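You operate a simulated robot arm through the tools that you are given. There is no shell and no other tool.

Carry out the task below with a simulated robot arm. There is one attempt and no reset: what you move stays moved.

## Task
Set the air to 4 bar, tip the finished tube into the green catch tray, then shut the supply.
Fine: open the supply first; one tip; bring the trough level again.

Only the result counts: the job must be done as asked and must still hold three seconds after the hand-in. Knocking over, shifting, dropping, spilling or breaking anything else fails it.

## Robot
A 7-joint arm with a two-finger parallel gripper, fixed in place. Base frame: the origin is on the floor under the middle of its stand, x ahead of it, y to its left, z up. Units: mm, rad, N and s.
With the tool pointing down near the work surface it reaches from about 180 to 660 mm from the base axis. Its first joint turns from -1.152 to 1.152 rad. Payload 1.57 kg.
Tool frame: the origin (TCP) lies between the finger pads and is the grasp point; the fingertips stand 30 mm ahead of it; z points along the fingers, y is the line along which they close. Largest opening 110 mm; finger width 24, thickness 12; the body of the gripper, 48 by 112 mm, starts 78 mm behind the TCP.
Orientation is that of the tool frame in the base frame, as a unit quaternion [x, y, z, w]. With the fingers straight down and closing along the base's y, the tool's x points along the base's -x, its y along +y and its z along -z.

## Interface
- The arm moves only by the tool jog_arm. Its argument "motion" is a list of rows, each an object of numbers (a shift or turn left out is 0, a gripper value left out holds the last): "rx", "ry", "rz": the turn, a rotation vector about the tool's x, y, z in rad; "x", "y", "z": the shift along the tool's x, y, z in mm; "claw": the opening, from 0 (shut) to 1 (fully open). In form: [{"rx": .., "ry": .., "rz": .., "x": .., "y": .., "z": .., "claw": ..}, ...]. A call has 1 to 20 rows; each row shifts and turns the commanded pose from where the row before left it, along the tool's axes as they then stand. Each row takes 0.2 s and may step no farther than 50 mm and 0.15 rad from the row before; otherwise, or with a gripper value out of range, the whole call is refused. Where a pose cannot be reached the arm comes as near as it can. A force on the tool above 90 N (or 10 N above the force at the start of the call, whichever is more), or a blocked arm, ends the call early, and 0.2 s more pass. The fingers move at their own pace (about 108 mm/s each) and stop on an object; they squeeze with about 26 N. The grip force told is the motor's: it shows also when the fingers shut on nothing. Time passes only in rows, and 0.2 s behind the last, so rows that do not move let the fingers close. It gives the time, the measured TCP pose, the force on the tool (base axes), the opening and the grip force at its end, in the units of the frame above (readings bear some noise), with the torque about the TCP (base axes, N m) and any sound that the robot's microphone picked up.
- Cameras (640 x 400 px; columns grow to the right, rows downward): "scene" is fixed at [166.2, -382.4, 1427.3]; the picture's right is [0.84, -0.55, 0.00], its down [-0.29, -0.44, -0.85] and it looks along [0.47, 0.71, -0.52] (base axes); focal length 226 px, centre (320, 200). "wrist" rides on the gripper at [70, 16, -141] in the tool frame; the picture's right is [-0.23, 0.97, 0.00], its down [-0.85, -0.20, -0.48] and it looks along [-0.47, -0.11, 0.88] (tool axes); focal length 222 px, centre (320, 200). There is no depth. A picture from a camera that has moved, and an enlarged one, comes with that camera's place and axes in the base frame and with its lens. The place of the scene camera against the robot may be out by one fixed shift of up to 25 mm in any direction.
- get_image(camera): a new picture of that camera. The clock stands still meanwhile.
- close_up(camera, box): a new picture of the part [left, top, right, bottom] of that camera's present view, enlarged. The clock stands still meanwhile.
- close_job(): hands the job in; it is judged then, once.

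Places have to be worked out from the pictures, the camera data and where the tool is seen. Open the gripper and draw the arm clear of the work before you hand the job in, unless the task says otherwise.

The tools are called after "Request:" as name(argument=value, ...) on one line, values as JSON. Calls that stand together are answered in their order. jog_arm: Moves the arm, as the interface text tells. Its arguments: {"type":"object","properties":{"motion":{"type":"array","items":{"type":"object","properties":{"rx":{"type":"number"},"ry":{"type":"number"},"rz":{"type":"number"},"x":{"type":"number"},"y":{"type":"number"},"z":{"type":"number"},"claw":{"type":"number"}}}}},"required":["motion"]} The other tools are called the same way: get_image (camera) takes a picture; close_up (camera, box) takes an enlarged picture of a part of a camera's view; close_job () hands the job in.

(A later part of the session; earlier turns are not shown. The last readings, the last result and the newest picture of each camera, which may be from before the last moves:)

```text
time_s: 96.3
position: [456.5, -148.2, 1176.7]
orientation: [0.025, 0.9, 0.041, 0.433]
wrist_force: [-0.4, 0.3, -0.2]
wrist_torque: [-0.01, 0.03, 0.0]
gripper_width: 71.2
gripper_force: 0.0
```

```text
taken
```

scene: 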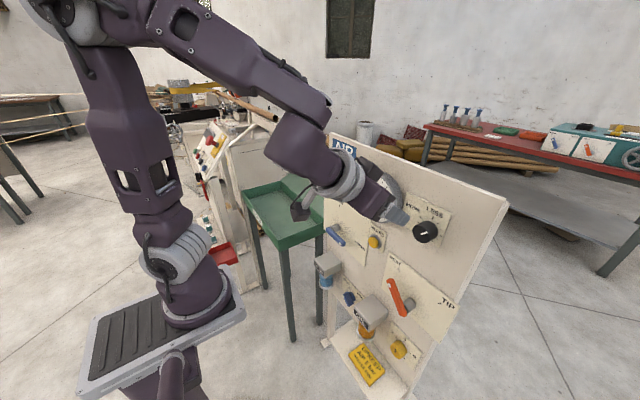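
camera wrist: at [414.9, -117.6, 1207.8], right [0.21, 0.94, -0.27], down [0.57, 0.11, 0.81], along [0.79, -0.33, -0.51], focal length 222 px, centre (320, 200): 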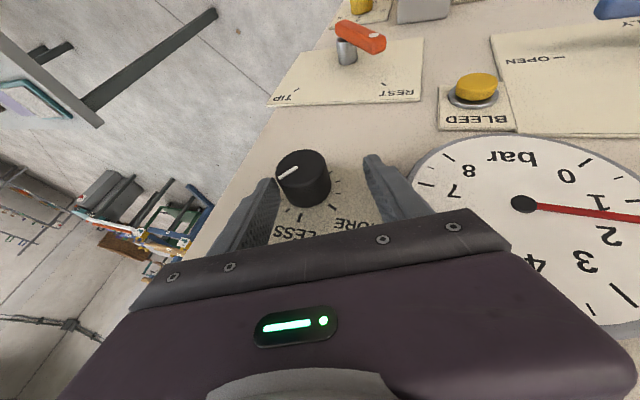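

No problems. Now shift right in front of the knob and pitch the tool down steeply, as in the original healthy posture.

Request:
jog_arm(motion=[{"x": -5, "y": -21, "z": -6}, {"x": -5, "y": -21, "z": -6}, {"ry": 0.14}, {"ry": 0.14}, {"ry": 0.14}, {"ry": 0.14}])

Request:
get_image(camera="scene")

Request:
get_image(camera="wrist")

```text
time_s: 97.7
position: [451.7, -192.3, 1188.4]
orientation: [0.014, 0.985, 0.044, 0.167]
wrist_force: [0.8, 0.2, 0.2]
wrist_torque: [0.02, 0.04, 0.02]
gripper_width: 71.3
gripper_force: 0.1
```

```text
taken
```

scene: 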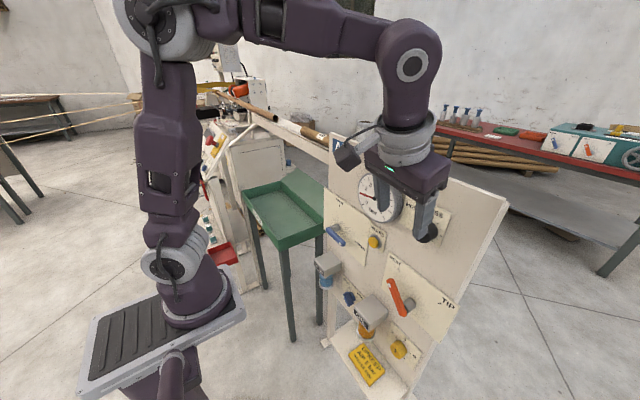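

```text
taken
camera wrist: at [340.4, -183.6, 1300.4], right [0.23, 0.96, 0.16], down [0.65, -0.27, 0.71], along [0.73, -0.05, -0.68], focal length 222 px, centre (320, 200)
```

wrist: 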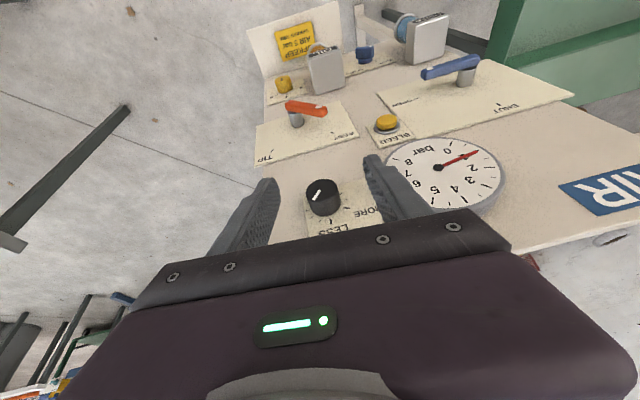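

The posture is healthy again (elbow up, steep tool). I now tilt to −22°, open to 66 mm, and go to the pre-grasp point for a clockwise stroke with this steep tool.

Request:
jog_arm(motion=[{"rx": 0.111, "rz": -0.0388, "claw": 0.6}, {"rx": 0.111, "rz": -0.0388}, {"rx": 0.111, "rz": -0.0388}, {"rx": 0.111, "rz": -0.0388}, {"x": -26.7, "y": 15.9, "z": 12.8}, {"x": -26.7, "y": 15.9, "z": 12.8}])

Request:
get_image(camera="scene")

Request:
get_image(camera="wrist")

```text
time_s: 99.1
position: [513.3, -163.9, 1170.4]
orientation: [-0.026, 0.968, -0.187, 0.164]
wrist_force: [0.1, 0.8, -0.1]
wrist_torque: [0.0, -0.01, 0.01]
gripper_width: 65.9
gripper_force: 0.0
```

```text
taken
```

scene: 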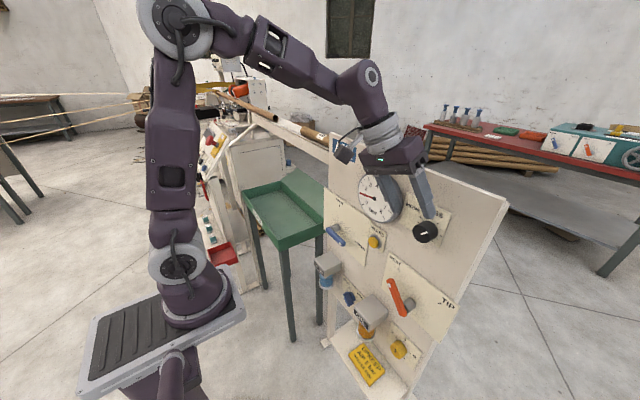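

```text
taken
camera wrist: at [401.7, -106.1, 1267.8], right [0.22, 0.93, -0.29], down [0.65, 0.08, 0.76], along [0.73, -0.36, -0.59], focal length 222 px, centre (320, 200)
```

wrist: 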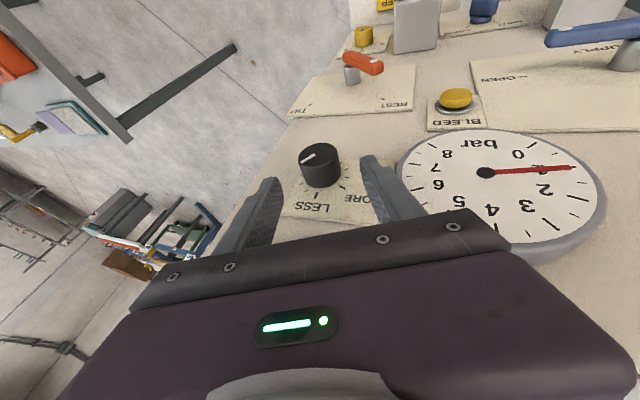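

All good. I advance along the tool axis onto the knob and close.

Request:
jog_arm(motion=[{"x": 1.5, "y": -1.4, "z": 20}, {"x": 1, "z": 20}, {"z": 14}, {"z": 10.5}, {"claw": 0.25}, {"claw": 0.25}, {"x": 0}])

Request:
get_image(camera="wrist")

Request:
close_up(camera="scene", box=[340, 160, 500, 260])

```text
time_s: 100.7
position: [529.2, -190.9, 1112.5]
orientation: [-0.027, 0.968, -0.186, 0.164]
wrist_force: [0.4, -5.4, 2.2]
wrist_torque: [-0.05, -0.04, 0.23]
gripper_width: 41.9
gripper_force: 44.9
```

```text
taken
camera wrist: at [418.1, -131.4, 1210.1], right [0.22, 0.93, -0.29], down [0.65, 0.08, 0.76], along [0.73, -0.36, -0.59], focal length 222 px, centre (320, 200)
```

wrist: 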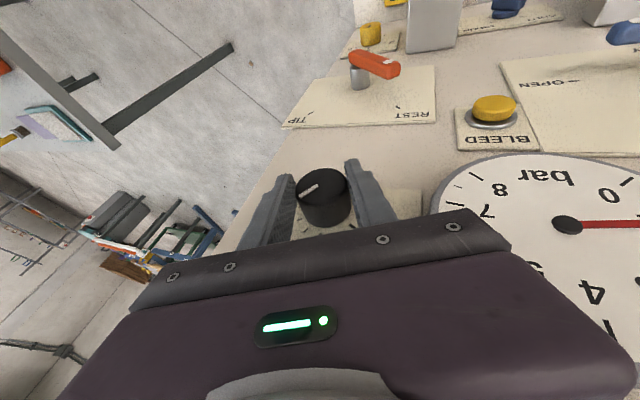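

```text
4.00 times, centred on (420, 210) of scene
camera zoom: at [166.2, -382.6, 1427.2], right [0.84, -0.55, 0.0], down [-0.29, -0.44, -0.85], along [0.47, 0.71, -0.52], focal length 906 px, centre (-80, 160)
```

zoom: 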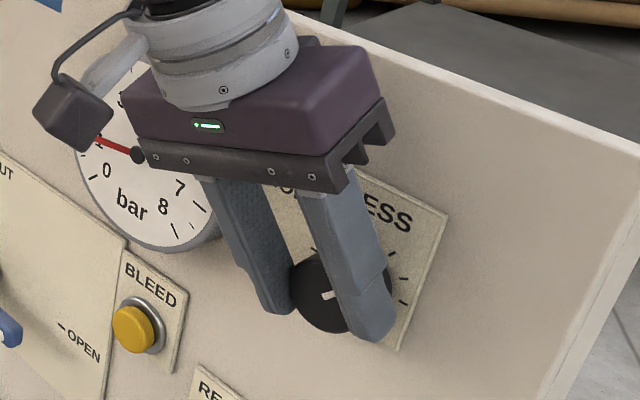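

Combining the three grips gives a better knob axis: y≈−197, z≈1098. I turn clockwise about that axis, 17° first.

Request:
jog_arm(motion=[{"rx": -0.0944, "ry": 0.0011, "rz": 0.0327, "y": -1.61}, {"rx": -0.0944, "ry": 0.0011, "rz": 0.0327, "y": -1.61}, {"rx": -0.0944, "ry": 0.0011, "rz": 0.0327, "y": -1.61}])

Request:
get_image(camera="wrist")

Request:
get_image(camera="scene")

```text
time_s: 101.5
position: [529.3, -193.2, 1113.5]
orientation: [-0.002, 0.985, -0.038, 0.166]
wrist_force: [1.4, -0.5, 5.9]
wrist_torque: [-0.03, 0.07, 0.07]
gripper_width: 41.4
gripper_force: 45.1
```

```text
taken
camera wrist: at [418.1, -166.9, 1223.7], right [0.22, 0.97, 0.0], down [0.65, -0.15, 0.75], along [0.73, -0.17, -0.67], focal length 222 px, centre (320, 200)
```

wrist: 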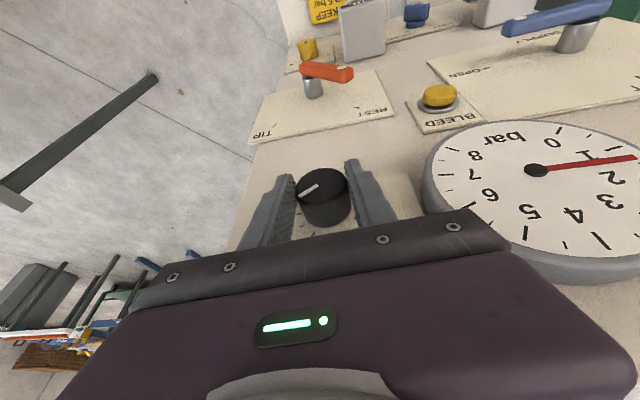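

```text
taken
```

scene: 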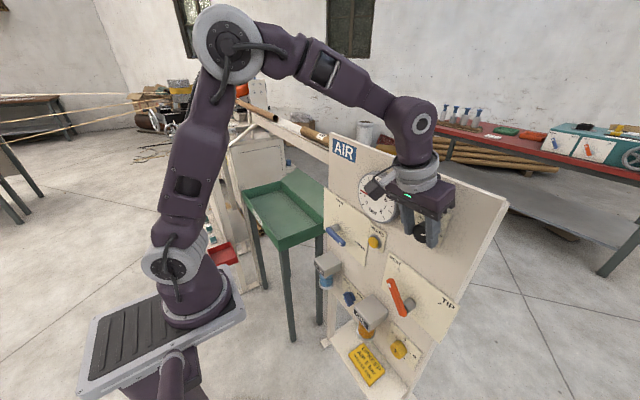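

Very smooth now (forces < 6 N). I continue clockwise by another ~23°.

Request:
jog_arm(motion=[{"rx": -0.0944, "ry": 0.0011, "rz": 0.0327, "y": -1.61}, {"rx": -0.0944, "ry": 0.0011, "rz": 0.0327, "y": -1.61}, {"rx": -0.0944, "ry": 0.0011, "rz": 0.0327, "y": -1.61}, {"rx": -0.0944, "ry": 0.0011, "rz": 0.0327, "y": -1.61}])

Request:
get_image(camera="wrist")

Request:
get_image(camera="scene")

```text
time_s: 102.5
position: [529.1, -200.5, 1112.8]
orientation: [0.031, 0.974, 0.159, 0.162]
wrist_force: [1.1, 3.3, 2.3]
wrist_torque: [0.02, 0.09, 0.24]
gripper_width: 41.6
gripper_force: 45.4
```

```text
taken
camera wrist: at [418.4, -217.2, 1224.8], right [0.22, 0.9, 0.38], down [0.65, -0.43, 0.63], along [0.73, 0.11, -0.68], focal length 222 px, centre (320, 200)
```

wrist: 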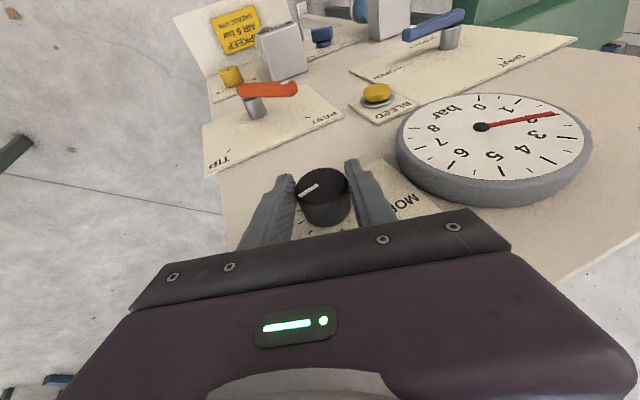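

```text
taken
```

scene: 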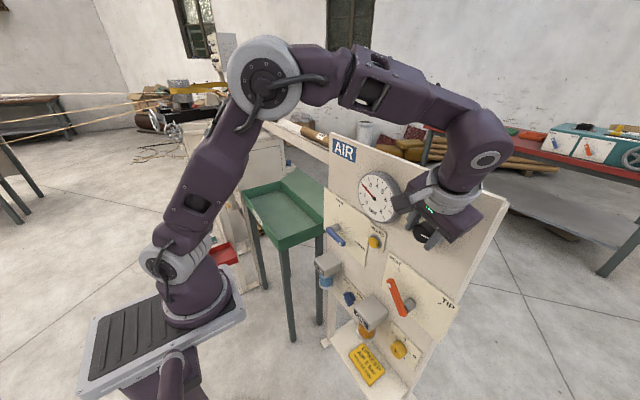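

Request:
close_up(camera="scene", box=[340, 160, 420, 210])

Request:
close_up(camera="wrist", box=[390, 80, 590, 205])

```text
8.00 times, centred on (380, 185) of scene
camera zoom: at [166.2, -382.2, 1427.3], right [0.84, -0.55, 0.0], down [-0.29, -0.44, -0.85], along [0.47, 0.71, -0.52], focal length 1811 px, centre (-160, 320)
```

zoom: 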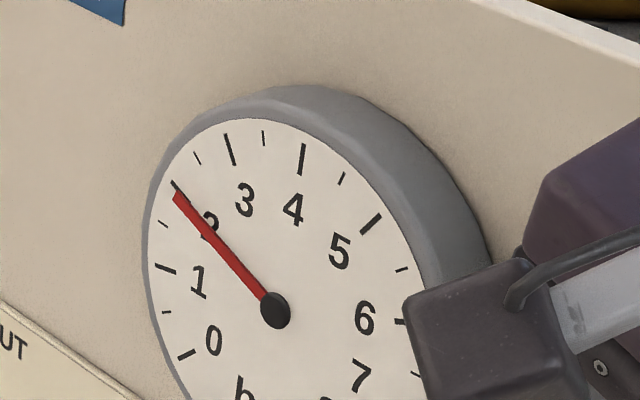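

```text
3.20 times, centred on (490, 142) of wrist
camera zoom: at [418.4, -217.2, 1224.8], right [0.22, 0.9, 0.38], down [0.65, -0.43, 0.63], along [0.73, 0.11, -0.68], focal length 711 px, centre (-224, 384)
```

zoom: 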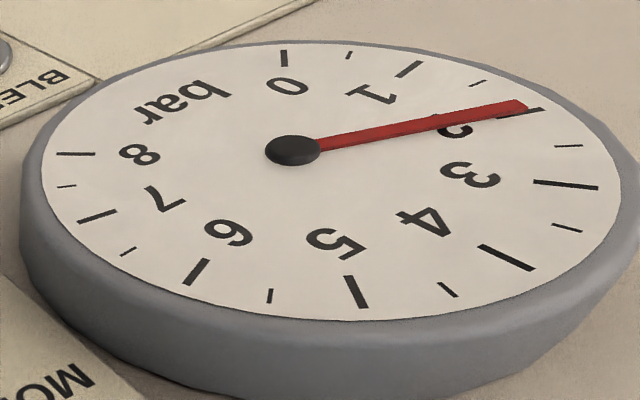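

Gauge is at about 2.0 bar. I turn two more small steps and let it settle.

Request:
jog_arm(motion=[{"rx": -0.0944, "ry": 0.0011, "rz": 0.0327, "y": -1.61}, {"rx": -0.0944, "ry": 0.0011, "rz": 0.0327, "y": -1.61}, {"x": 0}, {"x": 0}])

Request:
close_up(camera="scene", box=[340, 160, 420, 210])

Request:
get_image(camera="scene")

```text
time_s: 103.5
position: [529.3, -202.8, 1111.5]
orientation: [0.046, 0.953, 0.255, 0.158]
wrist_force: [-2.2, 12.1, 3.1]
wrist_torque: [0.22, -0.36, 0.6]
gripper_width: 41.4
gripper_force: 44.9
```

```text
8.00 times, centred on (380, 185) of scene
camera zoom: at [166.1, -382.0, 1427.4], right [0.84, -0.55, 0.0], down [-0.29, -0.44, -0.85], along [0.47, 0.71, -0.52], focal length 1811 px, centre (-160, 320)
```

zoom: 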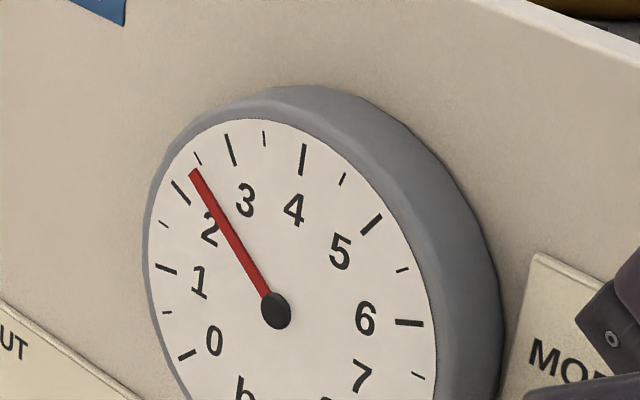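

```text
taken
```

scene: 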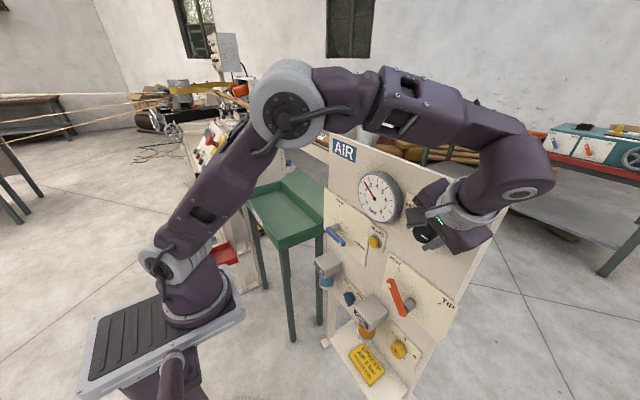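

Now about 2.35 bar. I open the fingers, rotate back counter-clockwise around the knob without touching it, and will regrip.

Request:
jog_arm(motion=[{"claw": 0.6}, {"x": 0}, {"rx": 0.0944, "ry": -0.0011, "rz": -0.0327, "y": 1.61}, {"rx": 0.0944, "ry": -0.0011, "rz": -0.0327, "y": 1.61}, {"rx": 0.0944, "ry": -0.0011, "rz": -0.0327, "y": 1.61}, {"rx": 0.0944, "ry": -0.0011, "rz": -0.0327, "y": 1.61}, {"rx": 0.0944, "ry": -0.0011, "rz": -0.0327, "y": 1.61}, {"rx": 0.0944, "ry": -0.0011, "rz": -0.0327, "y": 1.61}, {"rx": 0.0944, "ry": -0.0011, "rz": -0.0327, "y": 1.61}, {"rx": 0.0944, "ry": -0.0011, "rz": -0.0327, "y": 1.61}, {"rx": 0.0944, "ry": -0.0011, "rz": -0.0327, "y": 1.61}])

Request:
get_image(camera="wrist")

Request:
close_up(camera="scene", box=[340, 150, 500, 250])

```text
time_s: 105.9
position: [530.0, -188.7, 1113.9]
orientation: [-0.027, 0.968, -0.186, 0.164]
wrist_force: [-0.2, 0.3, 0.3]
wrist_torque: [-0.01, 0.01, -0.04]
gripper_width: 66.0
gripper_force: 0.1
```

```text
taken
camera wrist: at [419.2, -131.2, 1211.5], right [0.22, 0.93, -0.29], down [0.65, 0.08, 0.76], along [0.73, -0.36, -0.59], focal length 222 px, centre (320, 200)
```

wrist: 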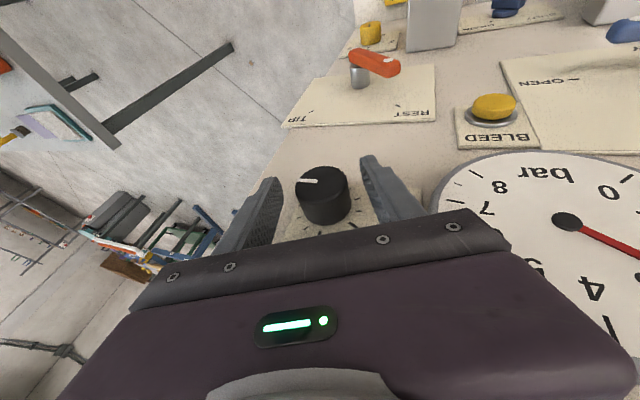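

```text
4.00 times, centred on (420, 200) of scene
camera zoom: at [166.2, -382.4, 1427.3], right [0.84, -0.55, 0.0], down [-0.29, -0.44, -0.85], along [0.47, 0.71, -0.52], focal length 906 px, centre (-80, 200)
```

zoom: 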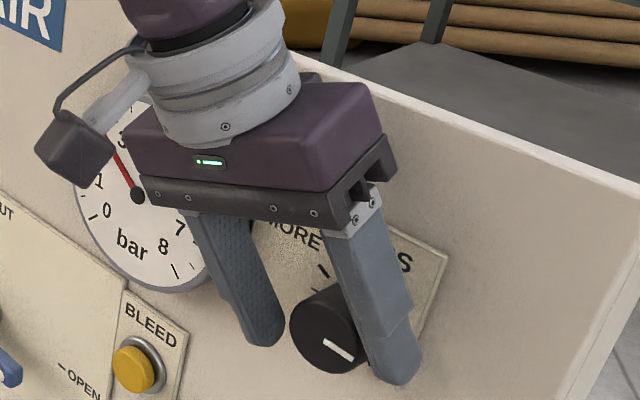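

Perfect. I regrip and turn another ~46°.

Request:
jog_arm(motion=[{"claw": 0.25}, {"claw": 0.25}, {"x": 0}, {"rx": -0.0944, "ry": 0.0011, "rz": 0.0327, "y": -1.61}, {"rx": -0.0944, "ry": 0.0011, "rz": 0.0327, "y": -1.61}, {"rx": -0.0944, "ry": 0.0011, "rz": 0.0327, "y": -1.61}, {"rx": -0.0944, "ry": 0.0011, "rz": 0.0327, "y": -1.61}, {"rx": -0.0944, "ry": 0.0011, "rz": 0.0327, "y": -1.61}, {"rx": -0.0944, "ry": 0.0011, "rz": 0.0327, "y": -1.61}, {"rx": -0.0944, "ry": 0.0011, "rz": 0.0327, "y": -1.61}, {"rx": -0.0944, "ry": 0.0011, "rz": 0.0327, "y": -1.61}, {"x": 0}])

Request:
close_up(camera="scene", box=[340, 160, 420, 210])

Request:
get_image(camera="scene")

```text
time_s: 108.5
position: [531.4, -201.0, 1114.3]
orientation: [0.039, 0.965, 0.207, 0.159]
wrist_force: [5.8, 13.1, -23.1]
wrist_torque: [0.11, -0.35, 0.63]
gripper_width: 41.1
gripper_force: 45.5
```

```text
8.00 times, centred on (380, 185) of scene
camera zoom: at [166.8, -382.1, 1427.3], right [0.84, -0.55, 0.0], down [-0.29, -0.44, -0.85], along [0.47, 0.71, -0.53], focal length 1811 px, centre (-160, 320)
```

zoom: 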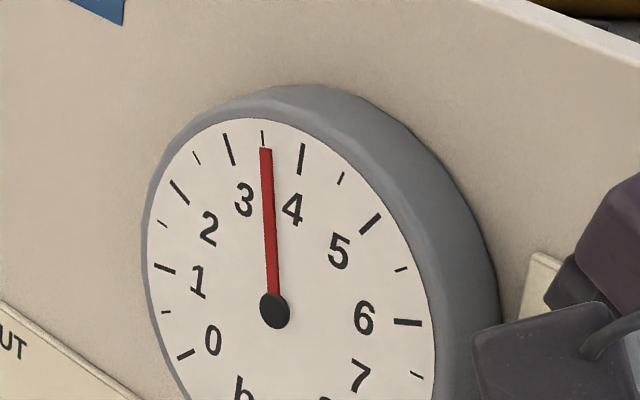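

```text
taken
```

scene: 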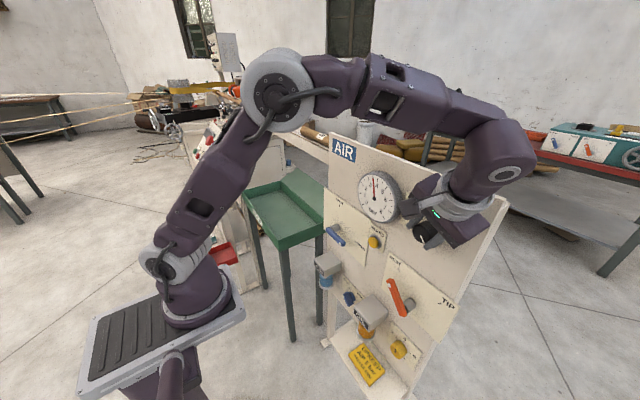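

About 3.5 bar. I wait two rows to see whether it is still rising.

Request:
jog_arm(motion=[{"x": 0}, {"x": 0}, {"x": 0}])

Request:
close_up(camera="scene", box=[340, 160, 420, 210])

```text
time_s: 109.3
position: [530.9, -201.6, 1114.8]
orientation: [0.039, 0.965, 0.206, 0.16]
wrist_force: [4.6, 17.8, -30.2]
wrist_torque: [0.09, 0.21, 0.93]
gripper_width: 41.0
gripper_force: 44.7
```

```text
8.00 times, centred on (380, 185) of scene
camera zoom: at [166.9, -382.0, 1427.3], right [0.84, -0.55, 0.0], down [-0.29, -0.44, -0.85], along [0.47, 0.71, -0.53], focal length 1811 px, centre (-160, 320)
```

zoom: 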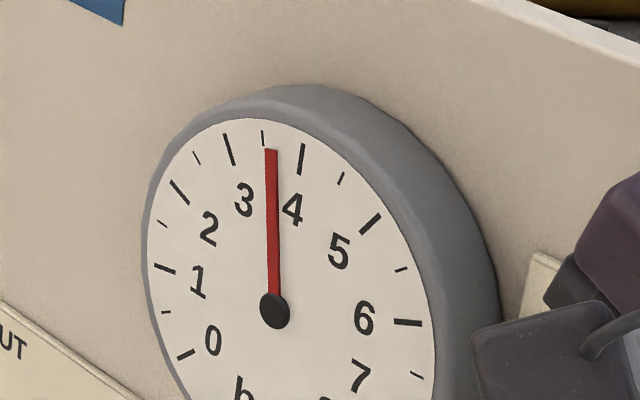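

It settles at about 3.6 bar. I release, rotate back 29°, regrip, and then make the fine adjustment.

Request:
jog_arm(motion=[{"claw": 0.6}, {"x": 0}, {"rx": 0.0944, "ry": -0.0011, "rz": -0.0327, "y": 1.61}, {"rx": 0.0944, "ry": -0.0011, "rz": -0.0327, "y": 1.61}, {"rx": 0.0944, "ry": -0.0011, "rz": -0.0327, "y": 1.61}, {"rx": 0.0944, "ry": -0.0011, "rz": -0.0327, "y": 1.61}, {"rx": 0.0944, "ry": -0.0011, "rz": -0.0327, "y": 1.61}, {"x": 0}])

Request:
close_up(camera="scene", box=[340, 160, 420, 210])

Request:
get_image(camera="wrist")

```text
time_s: 111.1
position: [530.9, -193.1, 1116.3]
orientation: [-0.002, 0.985, -0.041, 0.165]
wrist_force: [-0.4, 0.2, 0.1]
wrist_torque: [0.01, 0.0, -0.01]
gripper_width: 66.0
gripper_force: 0.0
```

```text
8.00 times, centred on (380, 185) of scene
camera zoom: at [166.2, -382.4, 1427.3], right [0.84, -0.55, 0.0], down [-0.29, -0.44, -0.85], along [0.47, 0.71, -0.52], focal length 1811 px, centre (-160, 320)
```

zoom: 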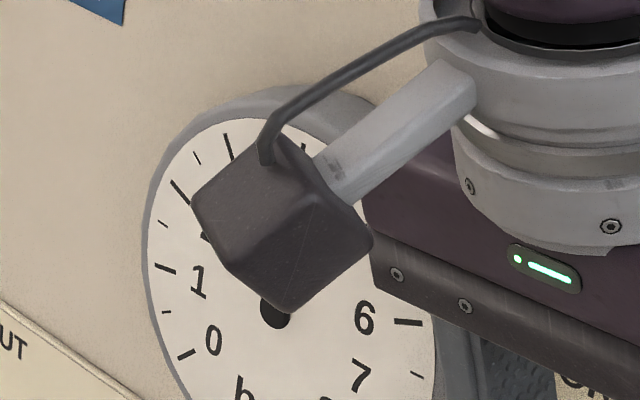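

```text
taken
camera wrist: at [418.8, -166.7, 1226.8], right [0.22, 0.97, 0.0], down [0.65, -0.15, 0.75], along [0.73, -0.17, -0.67], focal length 222 px, centre (320, 200)
```

wrist: 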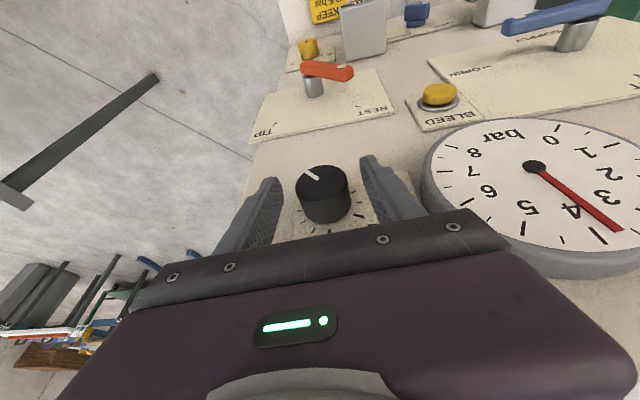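

Request:
close_up(camera="wrist", box=[416, 110, 640, 250])

```text
2.86 times, centred on (528, 180) of wrist
camera zoom: at [418.8, -166.7, 1226.8], right [0.22, 0.97, 0.0], down [0.65, -0.15, 0.75], along [0.73, -0.17, -0.67], focal length 635 px, centre (-274, 257)
```

zoom: 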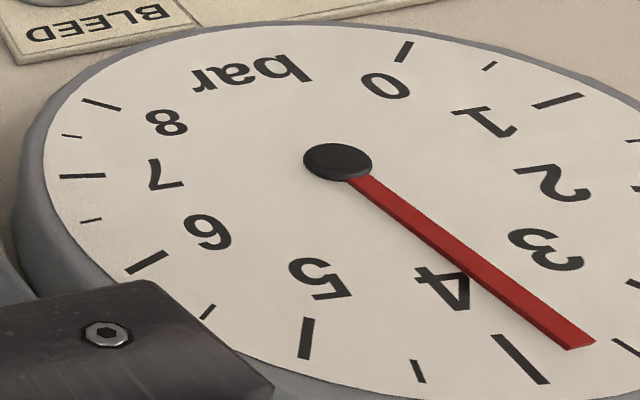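

About 3.63 bar. I centre, regrip, and turn a further ~11°.

Request:
jog_arm(motion=[{"y": -2.2, "z": 2}, {"claw": 0.25}, {"claw": 0.25}, {"x": 0}, {"rx": -0.0944, "ry": 0.0011, "rz": 0.0327, "y": -1.8}, {"rx": -0.0944, "ry": 0.0011, "rz": 0.0327, "y": -1.8}, {"x": 0}, {"x": 0}, {"x": 0}, {"x": 0}])

Request:
close_up(camera="wrist", box=[390, 80, 614, 220])

Request:
close_up(camera="scene", box=[340, 160, 420, 210])

```text
time_s: 113.3
position: [530.5, -197.6, 1114.7]
orientation: [0.014, 0.984, 0.062, 0.165]
wrist_force: [4.2, 34.5, -15.8]
wrist_torque: [0.49, -0.02, 1.18]
gripper_width: 41.2
gripper_force: 45.2
```

```text
2.86 times, centred on (502, 150) of wrist
camera zoom: at [419.9, -192.9, 1227.4], right [0.22, 0.96, 0.2], down [0.65, -0.29, 0.7], along [0.73, -0.03, -0.69], focal length 635 px, centre (-200, 343)
```

zoom: 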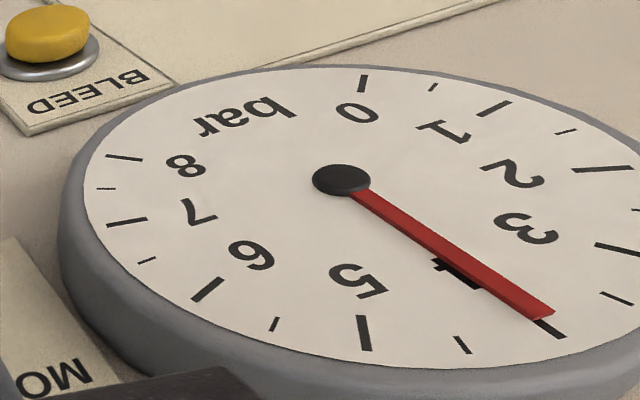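

```text
8.00 times, centred on (380, 185) of scene
camera zoom: at [166.6, -381.4, 1427.5], right [0.84, -0.55, 0.0], down [-0.29, -0.44, -0.85], along [0.47, 0.71, -0.53], focal length 1811 px, centre (-160, 320)
```

zoom: 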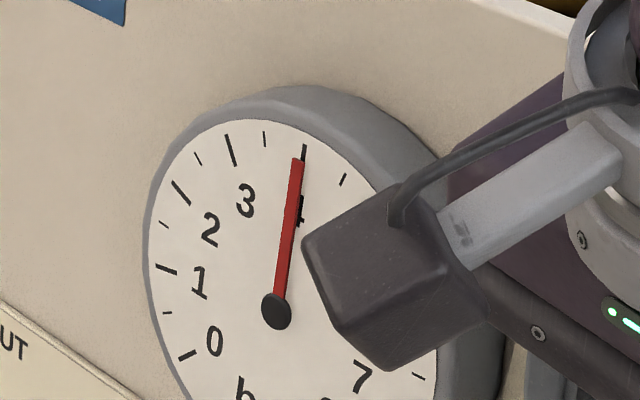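

Very close to 4 bar. I release the knob, back off along the tool axis and look at the gauge more squarely.

Request:
jog_arm(motion=[{"claw": 0.6}, {"claw": 0.6}, {"z": -20}, {"z": -20}, {"z": -25}, {"x": 20, "z": -5}, {"x": 20, "z": -5}])

Request:
get_image(camera="wrist")

Request:
get_image(camera="scene")

```text
time_s: 114.9
position: [470.6, -206.0, 1172.7]
orientation: [0.014, 0.984, 0.06, 0.165]
wrist_force: [0.0, -0.9, -0.1]
wrist_torque: [0.0, -0.01, -0.02]
gripper_width: 65.8
gripper_force: 0.0
```

```text
taken
camera wrist: at [358.8, -201.9, 1285.1], right [0.22, 0.96, 0.19], down [0.65, -0.29, 0.7], along [0.73, -0.03, -0.69], focal length 222 px, centre (320, 200)
```

wrist: 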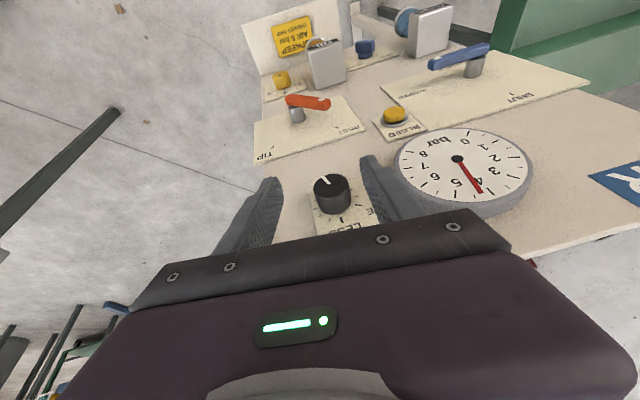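

```text
taken
```

scene: 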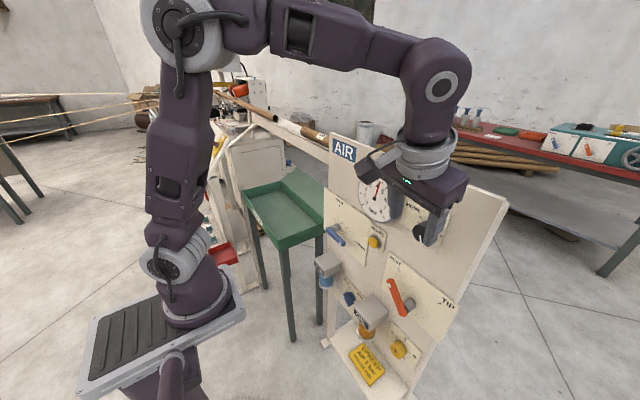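

Request:
close_up(camera="wrist", box=[392, 120, 536, 210])

Request:
close_up(camera="scene", box=[348, 164, 412, 204])

```text
4.44 times, centred on (464, 165) of wrist
camera zoom: at [358.8, -201.9, 1285.1], right [0.22, 0.96, 0.19], down [0.65, -0.29, 0.7], along [0.73, -0.03, -0.69], focal length 987 px, centre (-320, 356)
```

zoom: 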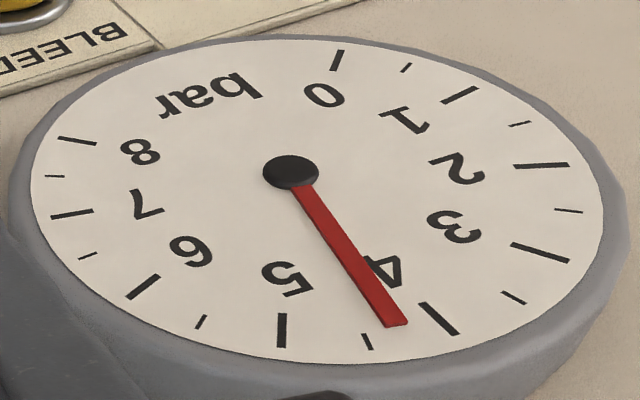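

```text
10.00 times, centred on (380, 184) of scene
camera zoom: at [166.2, -382.4, 1427.3], right [0.84, -0.55, 0.0], down [-0.29, -0.44, -0.85], along [0.47, 0.71, -0.52], focal length 2264 px, centre (-280, 360)
```

zoom: 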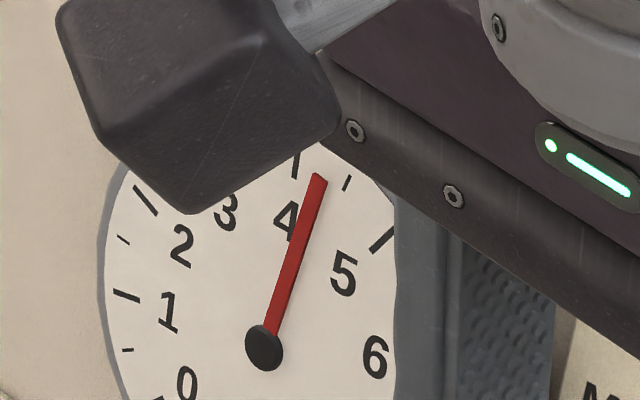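

Now it reads about 4.25 bar. I wait a moment and read again to see whether it is stable.

Request:
jog_arm(motion=[{"x": 10, "z": -10}, {"x": 0}, {"x": 0}, {"x": 0}, {"x": 0}, {"x": 0}])

Request:
close_up(camera="wrist", box=[392, 100, 536, 190])

Request:
close_up(camera="wrist", box=[290, 150, 386, 210])

```text
time_s: 116.3
position: [457.6, -206.8, 1178.6]
orientation: [0.015, 0.984, 0.06, 0.165]
wrist_force: [-0.5, -0.2, 1.3]
wrist_torque: [0.03, 0.0, 0.03]
gripper_width: 65.8
gripper_force: 0.1
```

```text
4.44 times, centred on (464, 145) of wrist
camera zoom: at [345.9, -202.2, 1290.6], right [0.22, 0.96, 0.19], down [0.65, -0.29, 0.7], along [0.73, -0.03, -0.69], focal length 987 px, centre (-320, 444)
```

zoom: 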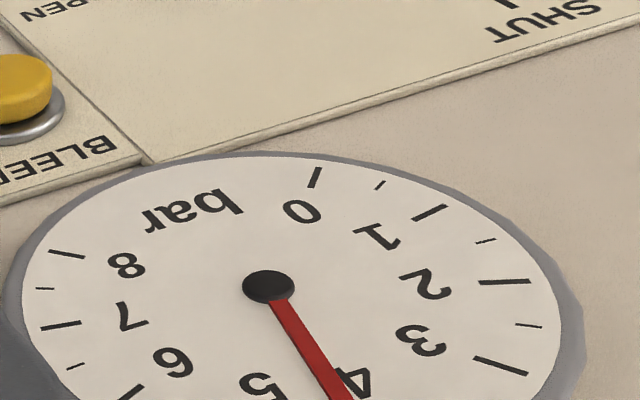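

```text
6.67 times, centred on (338, 180) of wrist
camera zoom: at [345.9, -202.2, 1290.6], right [0.22, 0.96, 0.19], down [0.65, -0.29, 0.7], along [0.73, -0.03, -0.69], focal length 1481 px, centre (200, 333)
```

zoom: 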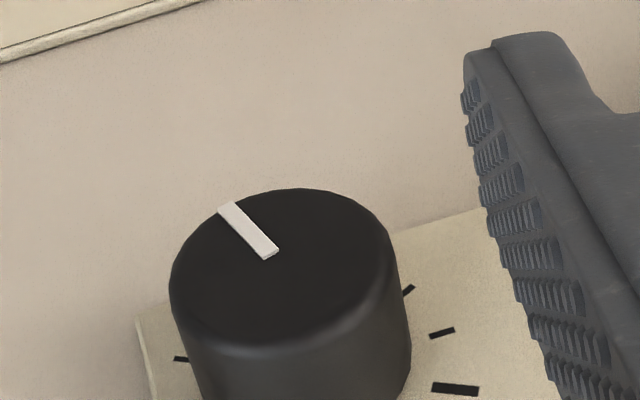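

Stable at about 4.25 bar; the pointer is near 157°, and the scale fits 8 bar over 300°, so 4 bar is at 150°. I regrip, well centred, to turn it back about 9°.

Request:
jog_arm(motion=[{"x": -23.6, "z": 10}, {"x": -23.7, "y": 0.5, "z": 10}, {"z": 20}, {"z": 20}, {"z": 15}, {"z": 10.9}, {"x": 0}])

Request:
get_image(camera="wrist")

```text
time_s: 117.9
position: [528.8, -199.8, 1112.9]
orientation: [0.015, 0.984, 0.059, 0.165]
wrist_force: [0.2, -0.3, 0.1]
wrist_torque: [-0.01, -0.02, -0.01]
gripper_width: 66.2
gripper_force: 0.2
```

```text
taken
camera wrist: at [417.8, -194.5, 1226.0], right [0.22, 0.96, 0.19], down [0.65, -0.29, 0.7], along [0.73, -0.03, -0.69], focal length 222 px, centre (320, 200)
```

wrist: 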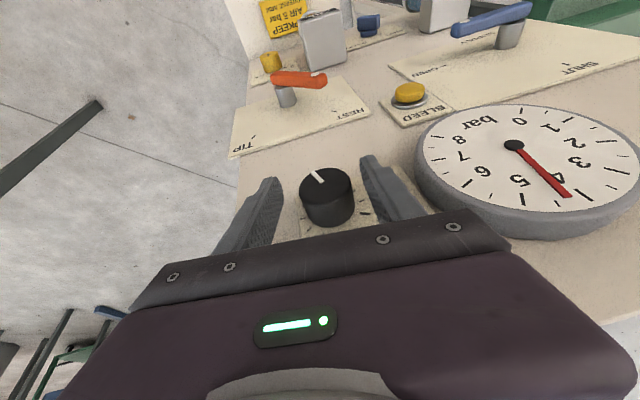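

The knob sits about 4 mm off-centre between the fingers, so I shift to centre it, then close gently and check the side force.

Request:
jog_arm(motion=[{"y": 4}, {"claw": 0.25}, {"claw": 0.25}, {"x": 0}])

Request:
close_up(camera="wrist", box=[410, 90, 640, 234])

```text
time_s: 118.9
position: [529.8, -196.0, 1113.8]
orientation: [0.015, 0.984, 0.058, 0.165]
wrist_force: [2.5, -9.6, -2.4]
wrist_torque: [-0.16, -0.24, 0.31]
gripper_width: 42.0
gripper_force: 44.9
```

```text
2.78 times, centred on (525, 162) of wrist
camera zoom: at [418.0, -191.3, 1226.4], right [0.22, 0.96, 0.19], down [0.65, -0.29, 0.7], along [0.73, -0.03, -0.69], focal length 617 px, centre (-249, 306)
```

zoom: 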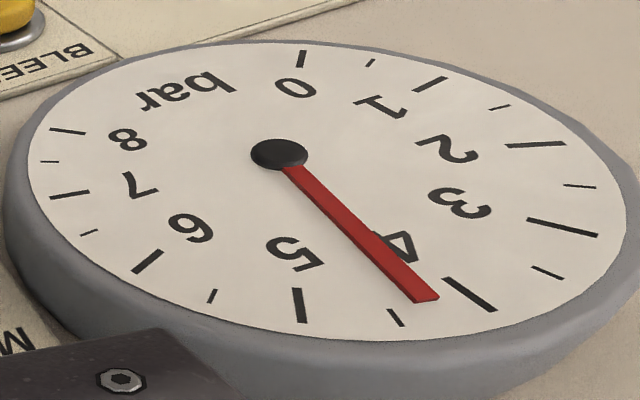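

Side force is small (≈10 N). Now I turn counter-clockwise about 7.5° in small steps and let it settle.

Request:
jog_arm(motion=[{"y": -0.8}, {"rx": 0.0614, "rz": -0.0212, "y": 1.05}, {"rx": 0.0614, "rz": -0.0212, "y": 1.05}, {"x": 0}, {"x": 0}, {"x": 0}, {"x": 0}])

Request:
close_up(camera="wrist", box=[410, 100, 640, 244])

Request:
close_up(camera="scene", box=[348, 164, 412, 204])

```text
time_s: 120.5
position: [527.9, -194.9, 1114.6]
orientation: [0.005, 0.986, -0.006, 0.166]
wrist_force: [18.2, -10.1, 11.5]
wrist_torque: [-0.16, -0.1, 0.37]
gripper_width: 41.2
gripper_force: 45.1
```

```text
2.78 times, centred on (525, 172) of wrist
camera zoom: at [417.8, -175.1, 1224.9], right [0.22, 0.97, 0.07], down [0.65, -0.2, 0.73], along [0.73, -0.12, -0.68], focal length 617 px, centre (-249, 278)
```

zoom: 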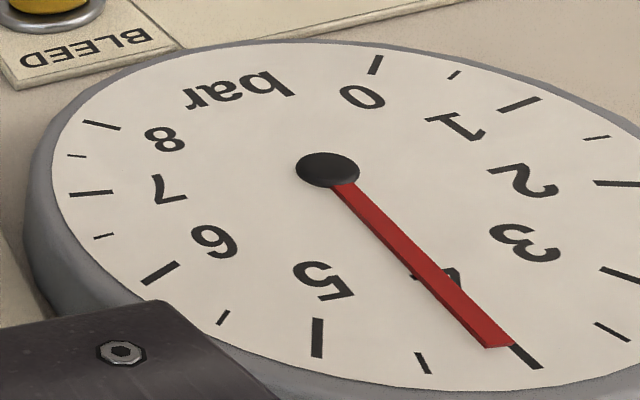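

```text
10.00 times, centred on (380, 184) of scene
camera zoom: at [166.6, -382.7, 1427.1], right [0.84, -0.55, 0.0], down [-0.29, -0.44, -0.85], along [0.47, 0.71, -0.52], focal length 2264 px, centre (-280, 360)
```

zoom: 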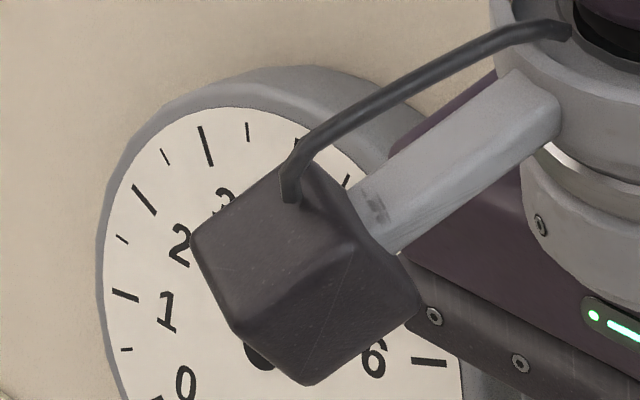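

About 4.06 bar now. One more tiny counter-clockwise step (~2°), settle, then release and re-read.

Request:
jog_arm(motion=[{"rx": 0.033, "rz": -0.0114, "y": 0.55}, {"x": 0}, {"x": 0}, {"x": 0}])

Request:
close_up(camera="wrist", box=[410, 100, 640, 244])

```text
time_s: 121.5
position: [529.5, -195.0, 1113.3]
orientation: [0.001, 0.986, -0.022, 0.166]
wrist_force: [19.8, -16.4, 5.1]
wrist_torque: [-0.26, -0.22, 0.37]
gripper_width: 41.6
gripper_force: 45.5
```

```text
2.78 times, centred on (525, 172) of wrist
camera zoom: at [417.9, -170.6, 1224.2], right [0.22, 0.97, 0.03], down [0.65, -0.17, 0.74], along [0.73, -0.15, -0.67], focal length 617 px, centre (-249, 278)
```

zoom: 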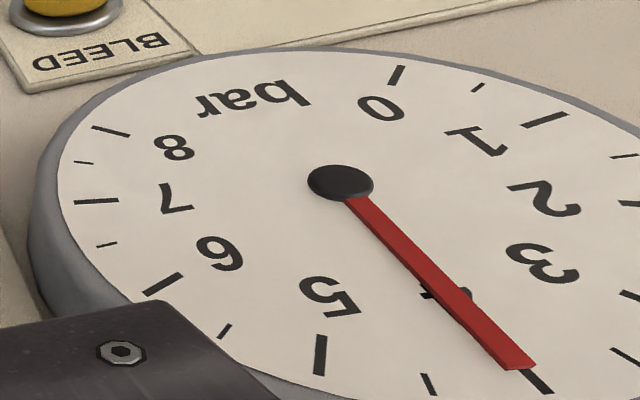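

Reads about 4.02 bar. I release and back off along the tool axis.

Request:
jog_arm(motion=[{"claw": 0.6}, {"claw": 0.6}, {"x": 0}, {"z": -20}, {"z": -20}, {"z": -25}, {"x": 20, "z": -5}])

Request:
get_image(camera="wrist")

Request:
close_up(camera="wrist", box=[420, 110, 580, 210])

Request:
close_up(camera="scene", box=[348, 164, 412, 204])

```text
time_s: 123.1
position: [487.0, -190.3, 1172.7]
orientation: [0.001, 0.986, -0.022, 0.164]
wrist_force: [-0.2, 0.1, 0.6]
wrist_torque: [0.01, 0.0, 0.03]
gripper_width: 66.0
gripper_force: 0.0
```

```text
taken
camera wrist: at [376.3, -167.6, 1284.4], right [0.22, 0.97, 0.03], down [0.65, -0.17, 0.74], along [0.72, -0.14, -0.67], focal length 222 px, centre (320, 200)
```

wrist: 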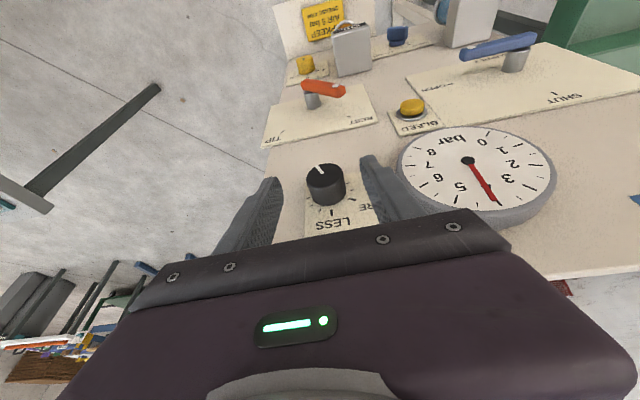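

```text
4.00 times, centred on (500, 160) of wrist
camera zoom: at [376.3, -167.6, 1284.4], right [0.22, 0.97, 0.03], down [0.65, -0.17, 0.74], along [0.72, -0.14, -0.67], focal length 888 px, centre (-400, 360)
```

zoom: 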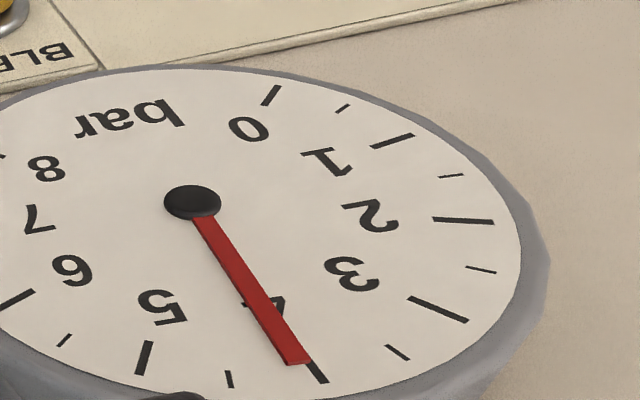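

```text
10.00 times, centred on (380, 184) of scene
camera zoom: at [166.2, -382.4, 1427.3], right [0.84, -0.55, 0.0], down [-0.29, -0.44, -0.85], along [0.47, 0.71, -0.52], focal length 2264 px, centre (-280, 360)
```

zoom: 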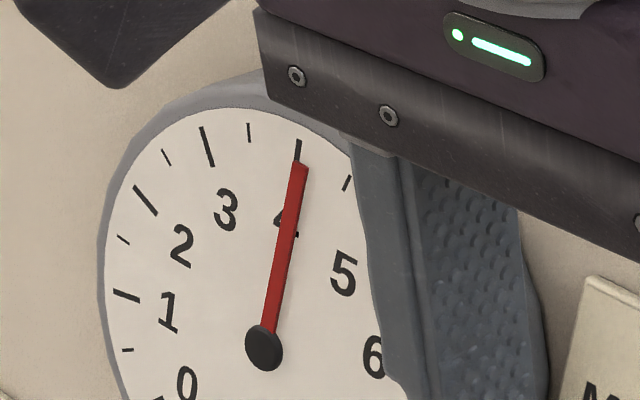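

About 4.05 bar and holding. Now the tip lever: I'll straddle its handle with open fingers and swing it to TIP and back. First I back off, give the tool a slight left lean, and descend well in front of the panel.

Request:
jog_arm(motion=[{"x": 22.2, "z": -7.7, "claw": 0.75}, {"x": 22.2, "z": -7.7}, {"rx": -0.0865, "rz": 0.03, "ry": 0.01}, {"rx": -0.0865, "rz": 0.03, "ry": 0.01}, {"x": 12, "y": -1.6, "z": 37.1}, {"x": 12, "y": -1.6, "z": 37.1}, {"x": 12, "y": -1.6, "z": 37.1}])

Request:
get_image(camera="scene")

Request:
get_image(camera="wrist")

```text
time_s: 124.7
position: [440.8, -177.6, 1060.1]
orientation: [0.016, 0.985, 0.068, 0.155]
wrist_force: [0.1, 0.0, -0.2]
wrist_torque: [0.02, -0.01, 0.03]
gripper_width: 82.5
gripper_force: 0.0
```

```text
taken
```

scene: 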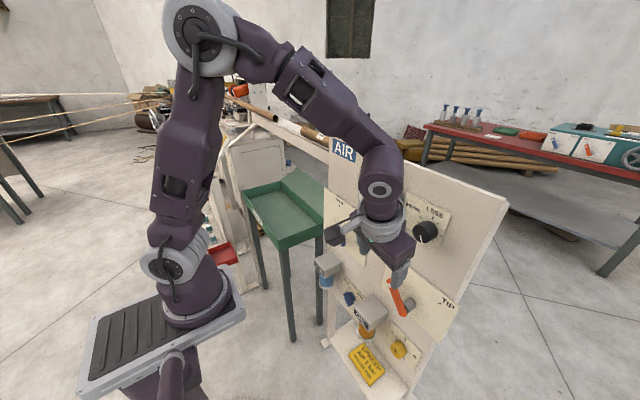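

```text
taken
camera wrist: at [332.0, -175.3, 1174.7], right [0.23, 0.95, 0.2], down [0.66, -0.3, 0.68], along [0.71, -0.02, -0.7], focal length 222 px, centre (320, 200)
```

wrist: 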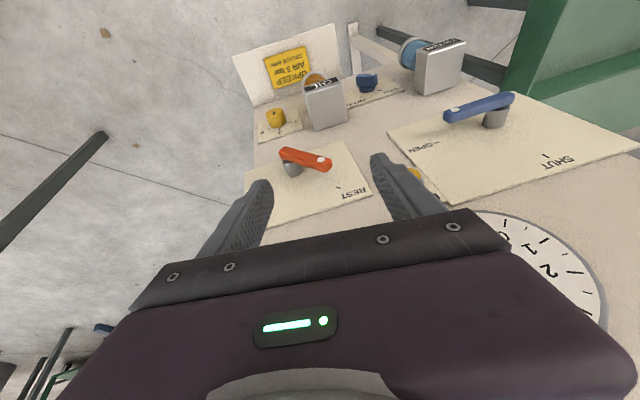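

Posture is good and the lever lies between the fingers ahead. I descend the rest in front of the panel.

Request:
jog_arm(motion=[{"x": 12.1, "y": -2.8, "z": 37.4}, {"x": 12.1, "y": -2.8, "z": 37.4}, {"x": 12.1, "y": -2.8, "z": 37.4}])

Request:
get_image(camera="wrist")

Request:
get_image(camera="scene")

```text
time_s: 125.5
position: [440.0, -168.2, 940.1]
orientation: [0.016, 0.986, 0.067, 0.154]
wrist_force: [-0.3, -0.4, 0.4]
wrist_torque: [0.02, -0.02, 0.0]
gripper_width: 82.4
gripper_force: 0.1
```

```text
taken
camera wrist: at [330.5, -164.7, 1054.2], right [0.23, 0.95, 0.2], down [0.66, -0.31, 0.68], along [0.71, -0.02, -0.7], focal length 222 px, centre (320, 200)
```

wrist: 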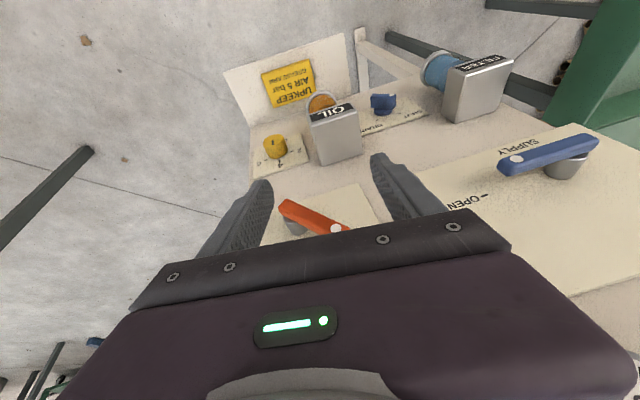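

```text
taken
```

scene: 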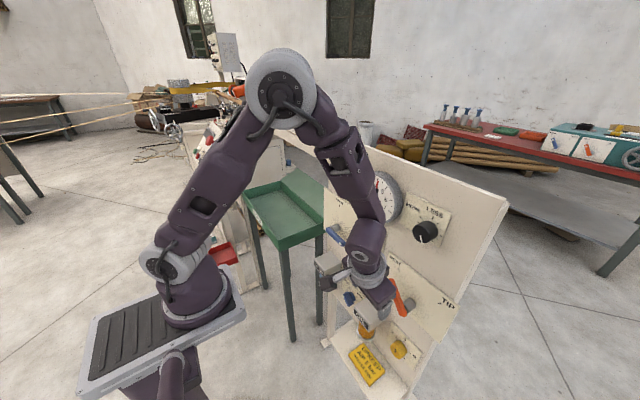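

Triangulation puts the lever's white dot at (512, −162, 921): nicely between the open fingers. I move straight forward so the fingers straddle the handle.

Request:
jog_arm(motion=[{"x": -23.8, "y": 0.3, "z": 7.6}, {"x": -23.8, "y": 0.3, "z": 7.6}, {"x": -23.8, "y": 0.3, "z": 7.6}])

Request:
get_image(camera="wrist")

Request:
close_up(camera="scene", box=[340, 230, 500, 330])

```text
time_s: 126.3
position: [515.2, -169.1, 939.7]
orientation: [0.017, 0.985, 0.069, 0.155]
wrist_force: [-0.3, -0.3, 0.0]
wrist_torque: [-0.02, 0.03, 0.0]
gripper_width: 82.6
gripper_force: 0.0
```

```text
taken
camera wrist: at [405.4, -165.9, 1054.9], right [0.23, 0.95, 0.21], down [0.66, -0.31, 0.68], along [0.71, -0.02, -0.7], focal length 222 px, centre (320, 200)
```

wrist: 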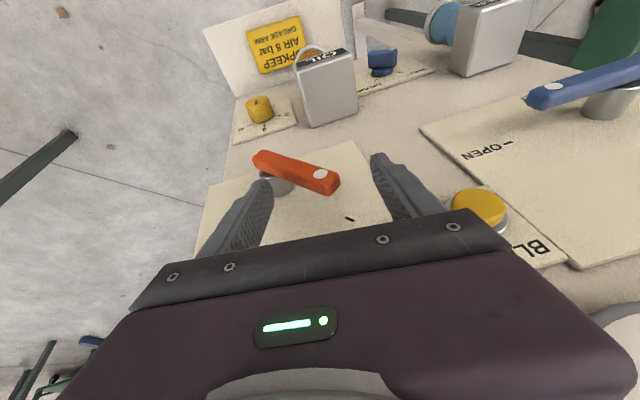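

```text
4.00 times, centred on (420, 280) of scene
camera zoom: at [166.2, -382.4, 1427.3], right [0.84, -0.55, 0.0], down [-0.29, -0.44, -0.85], along [0.47, 0.71, -0.52], focal length 906 px, centre (-80, -120)
```

zoom: 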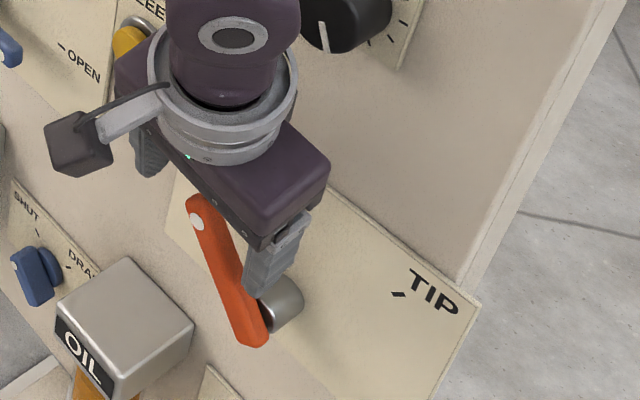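

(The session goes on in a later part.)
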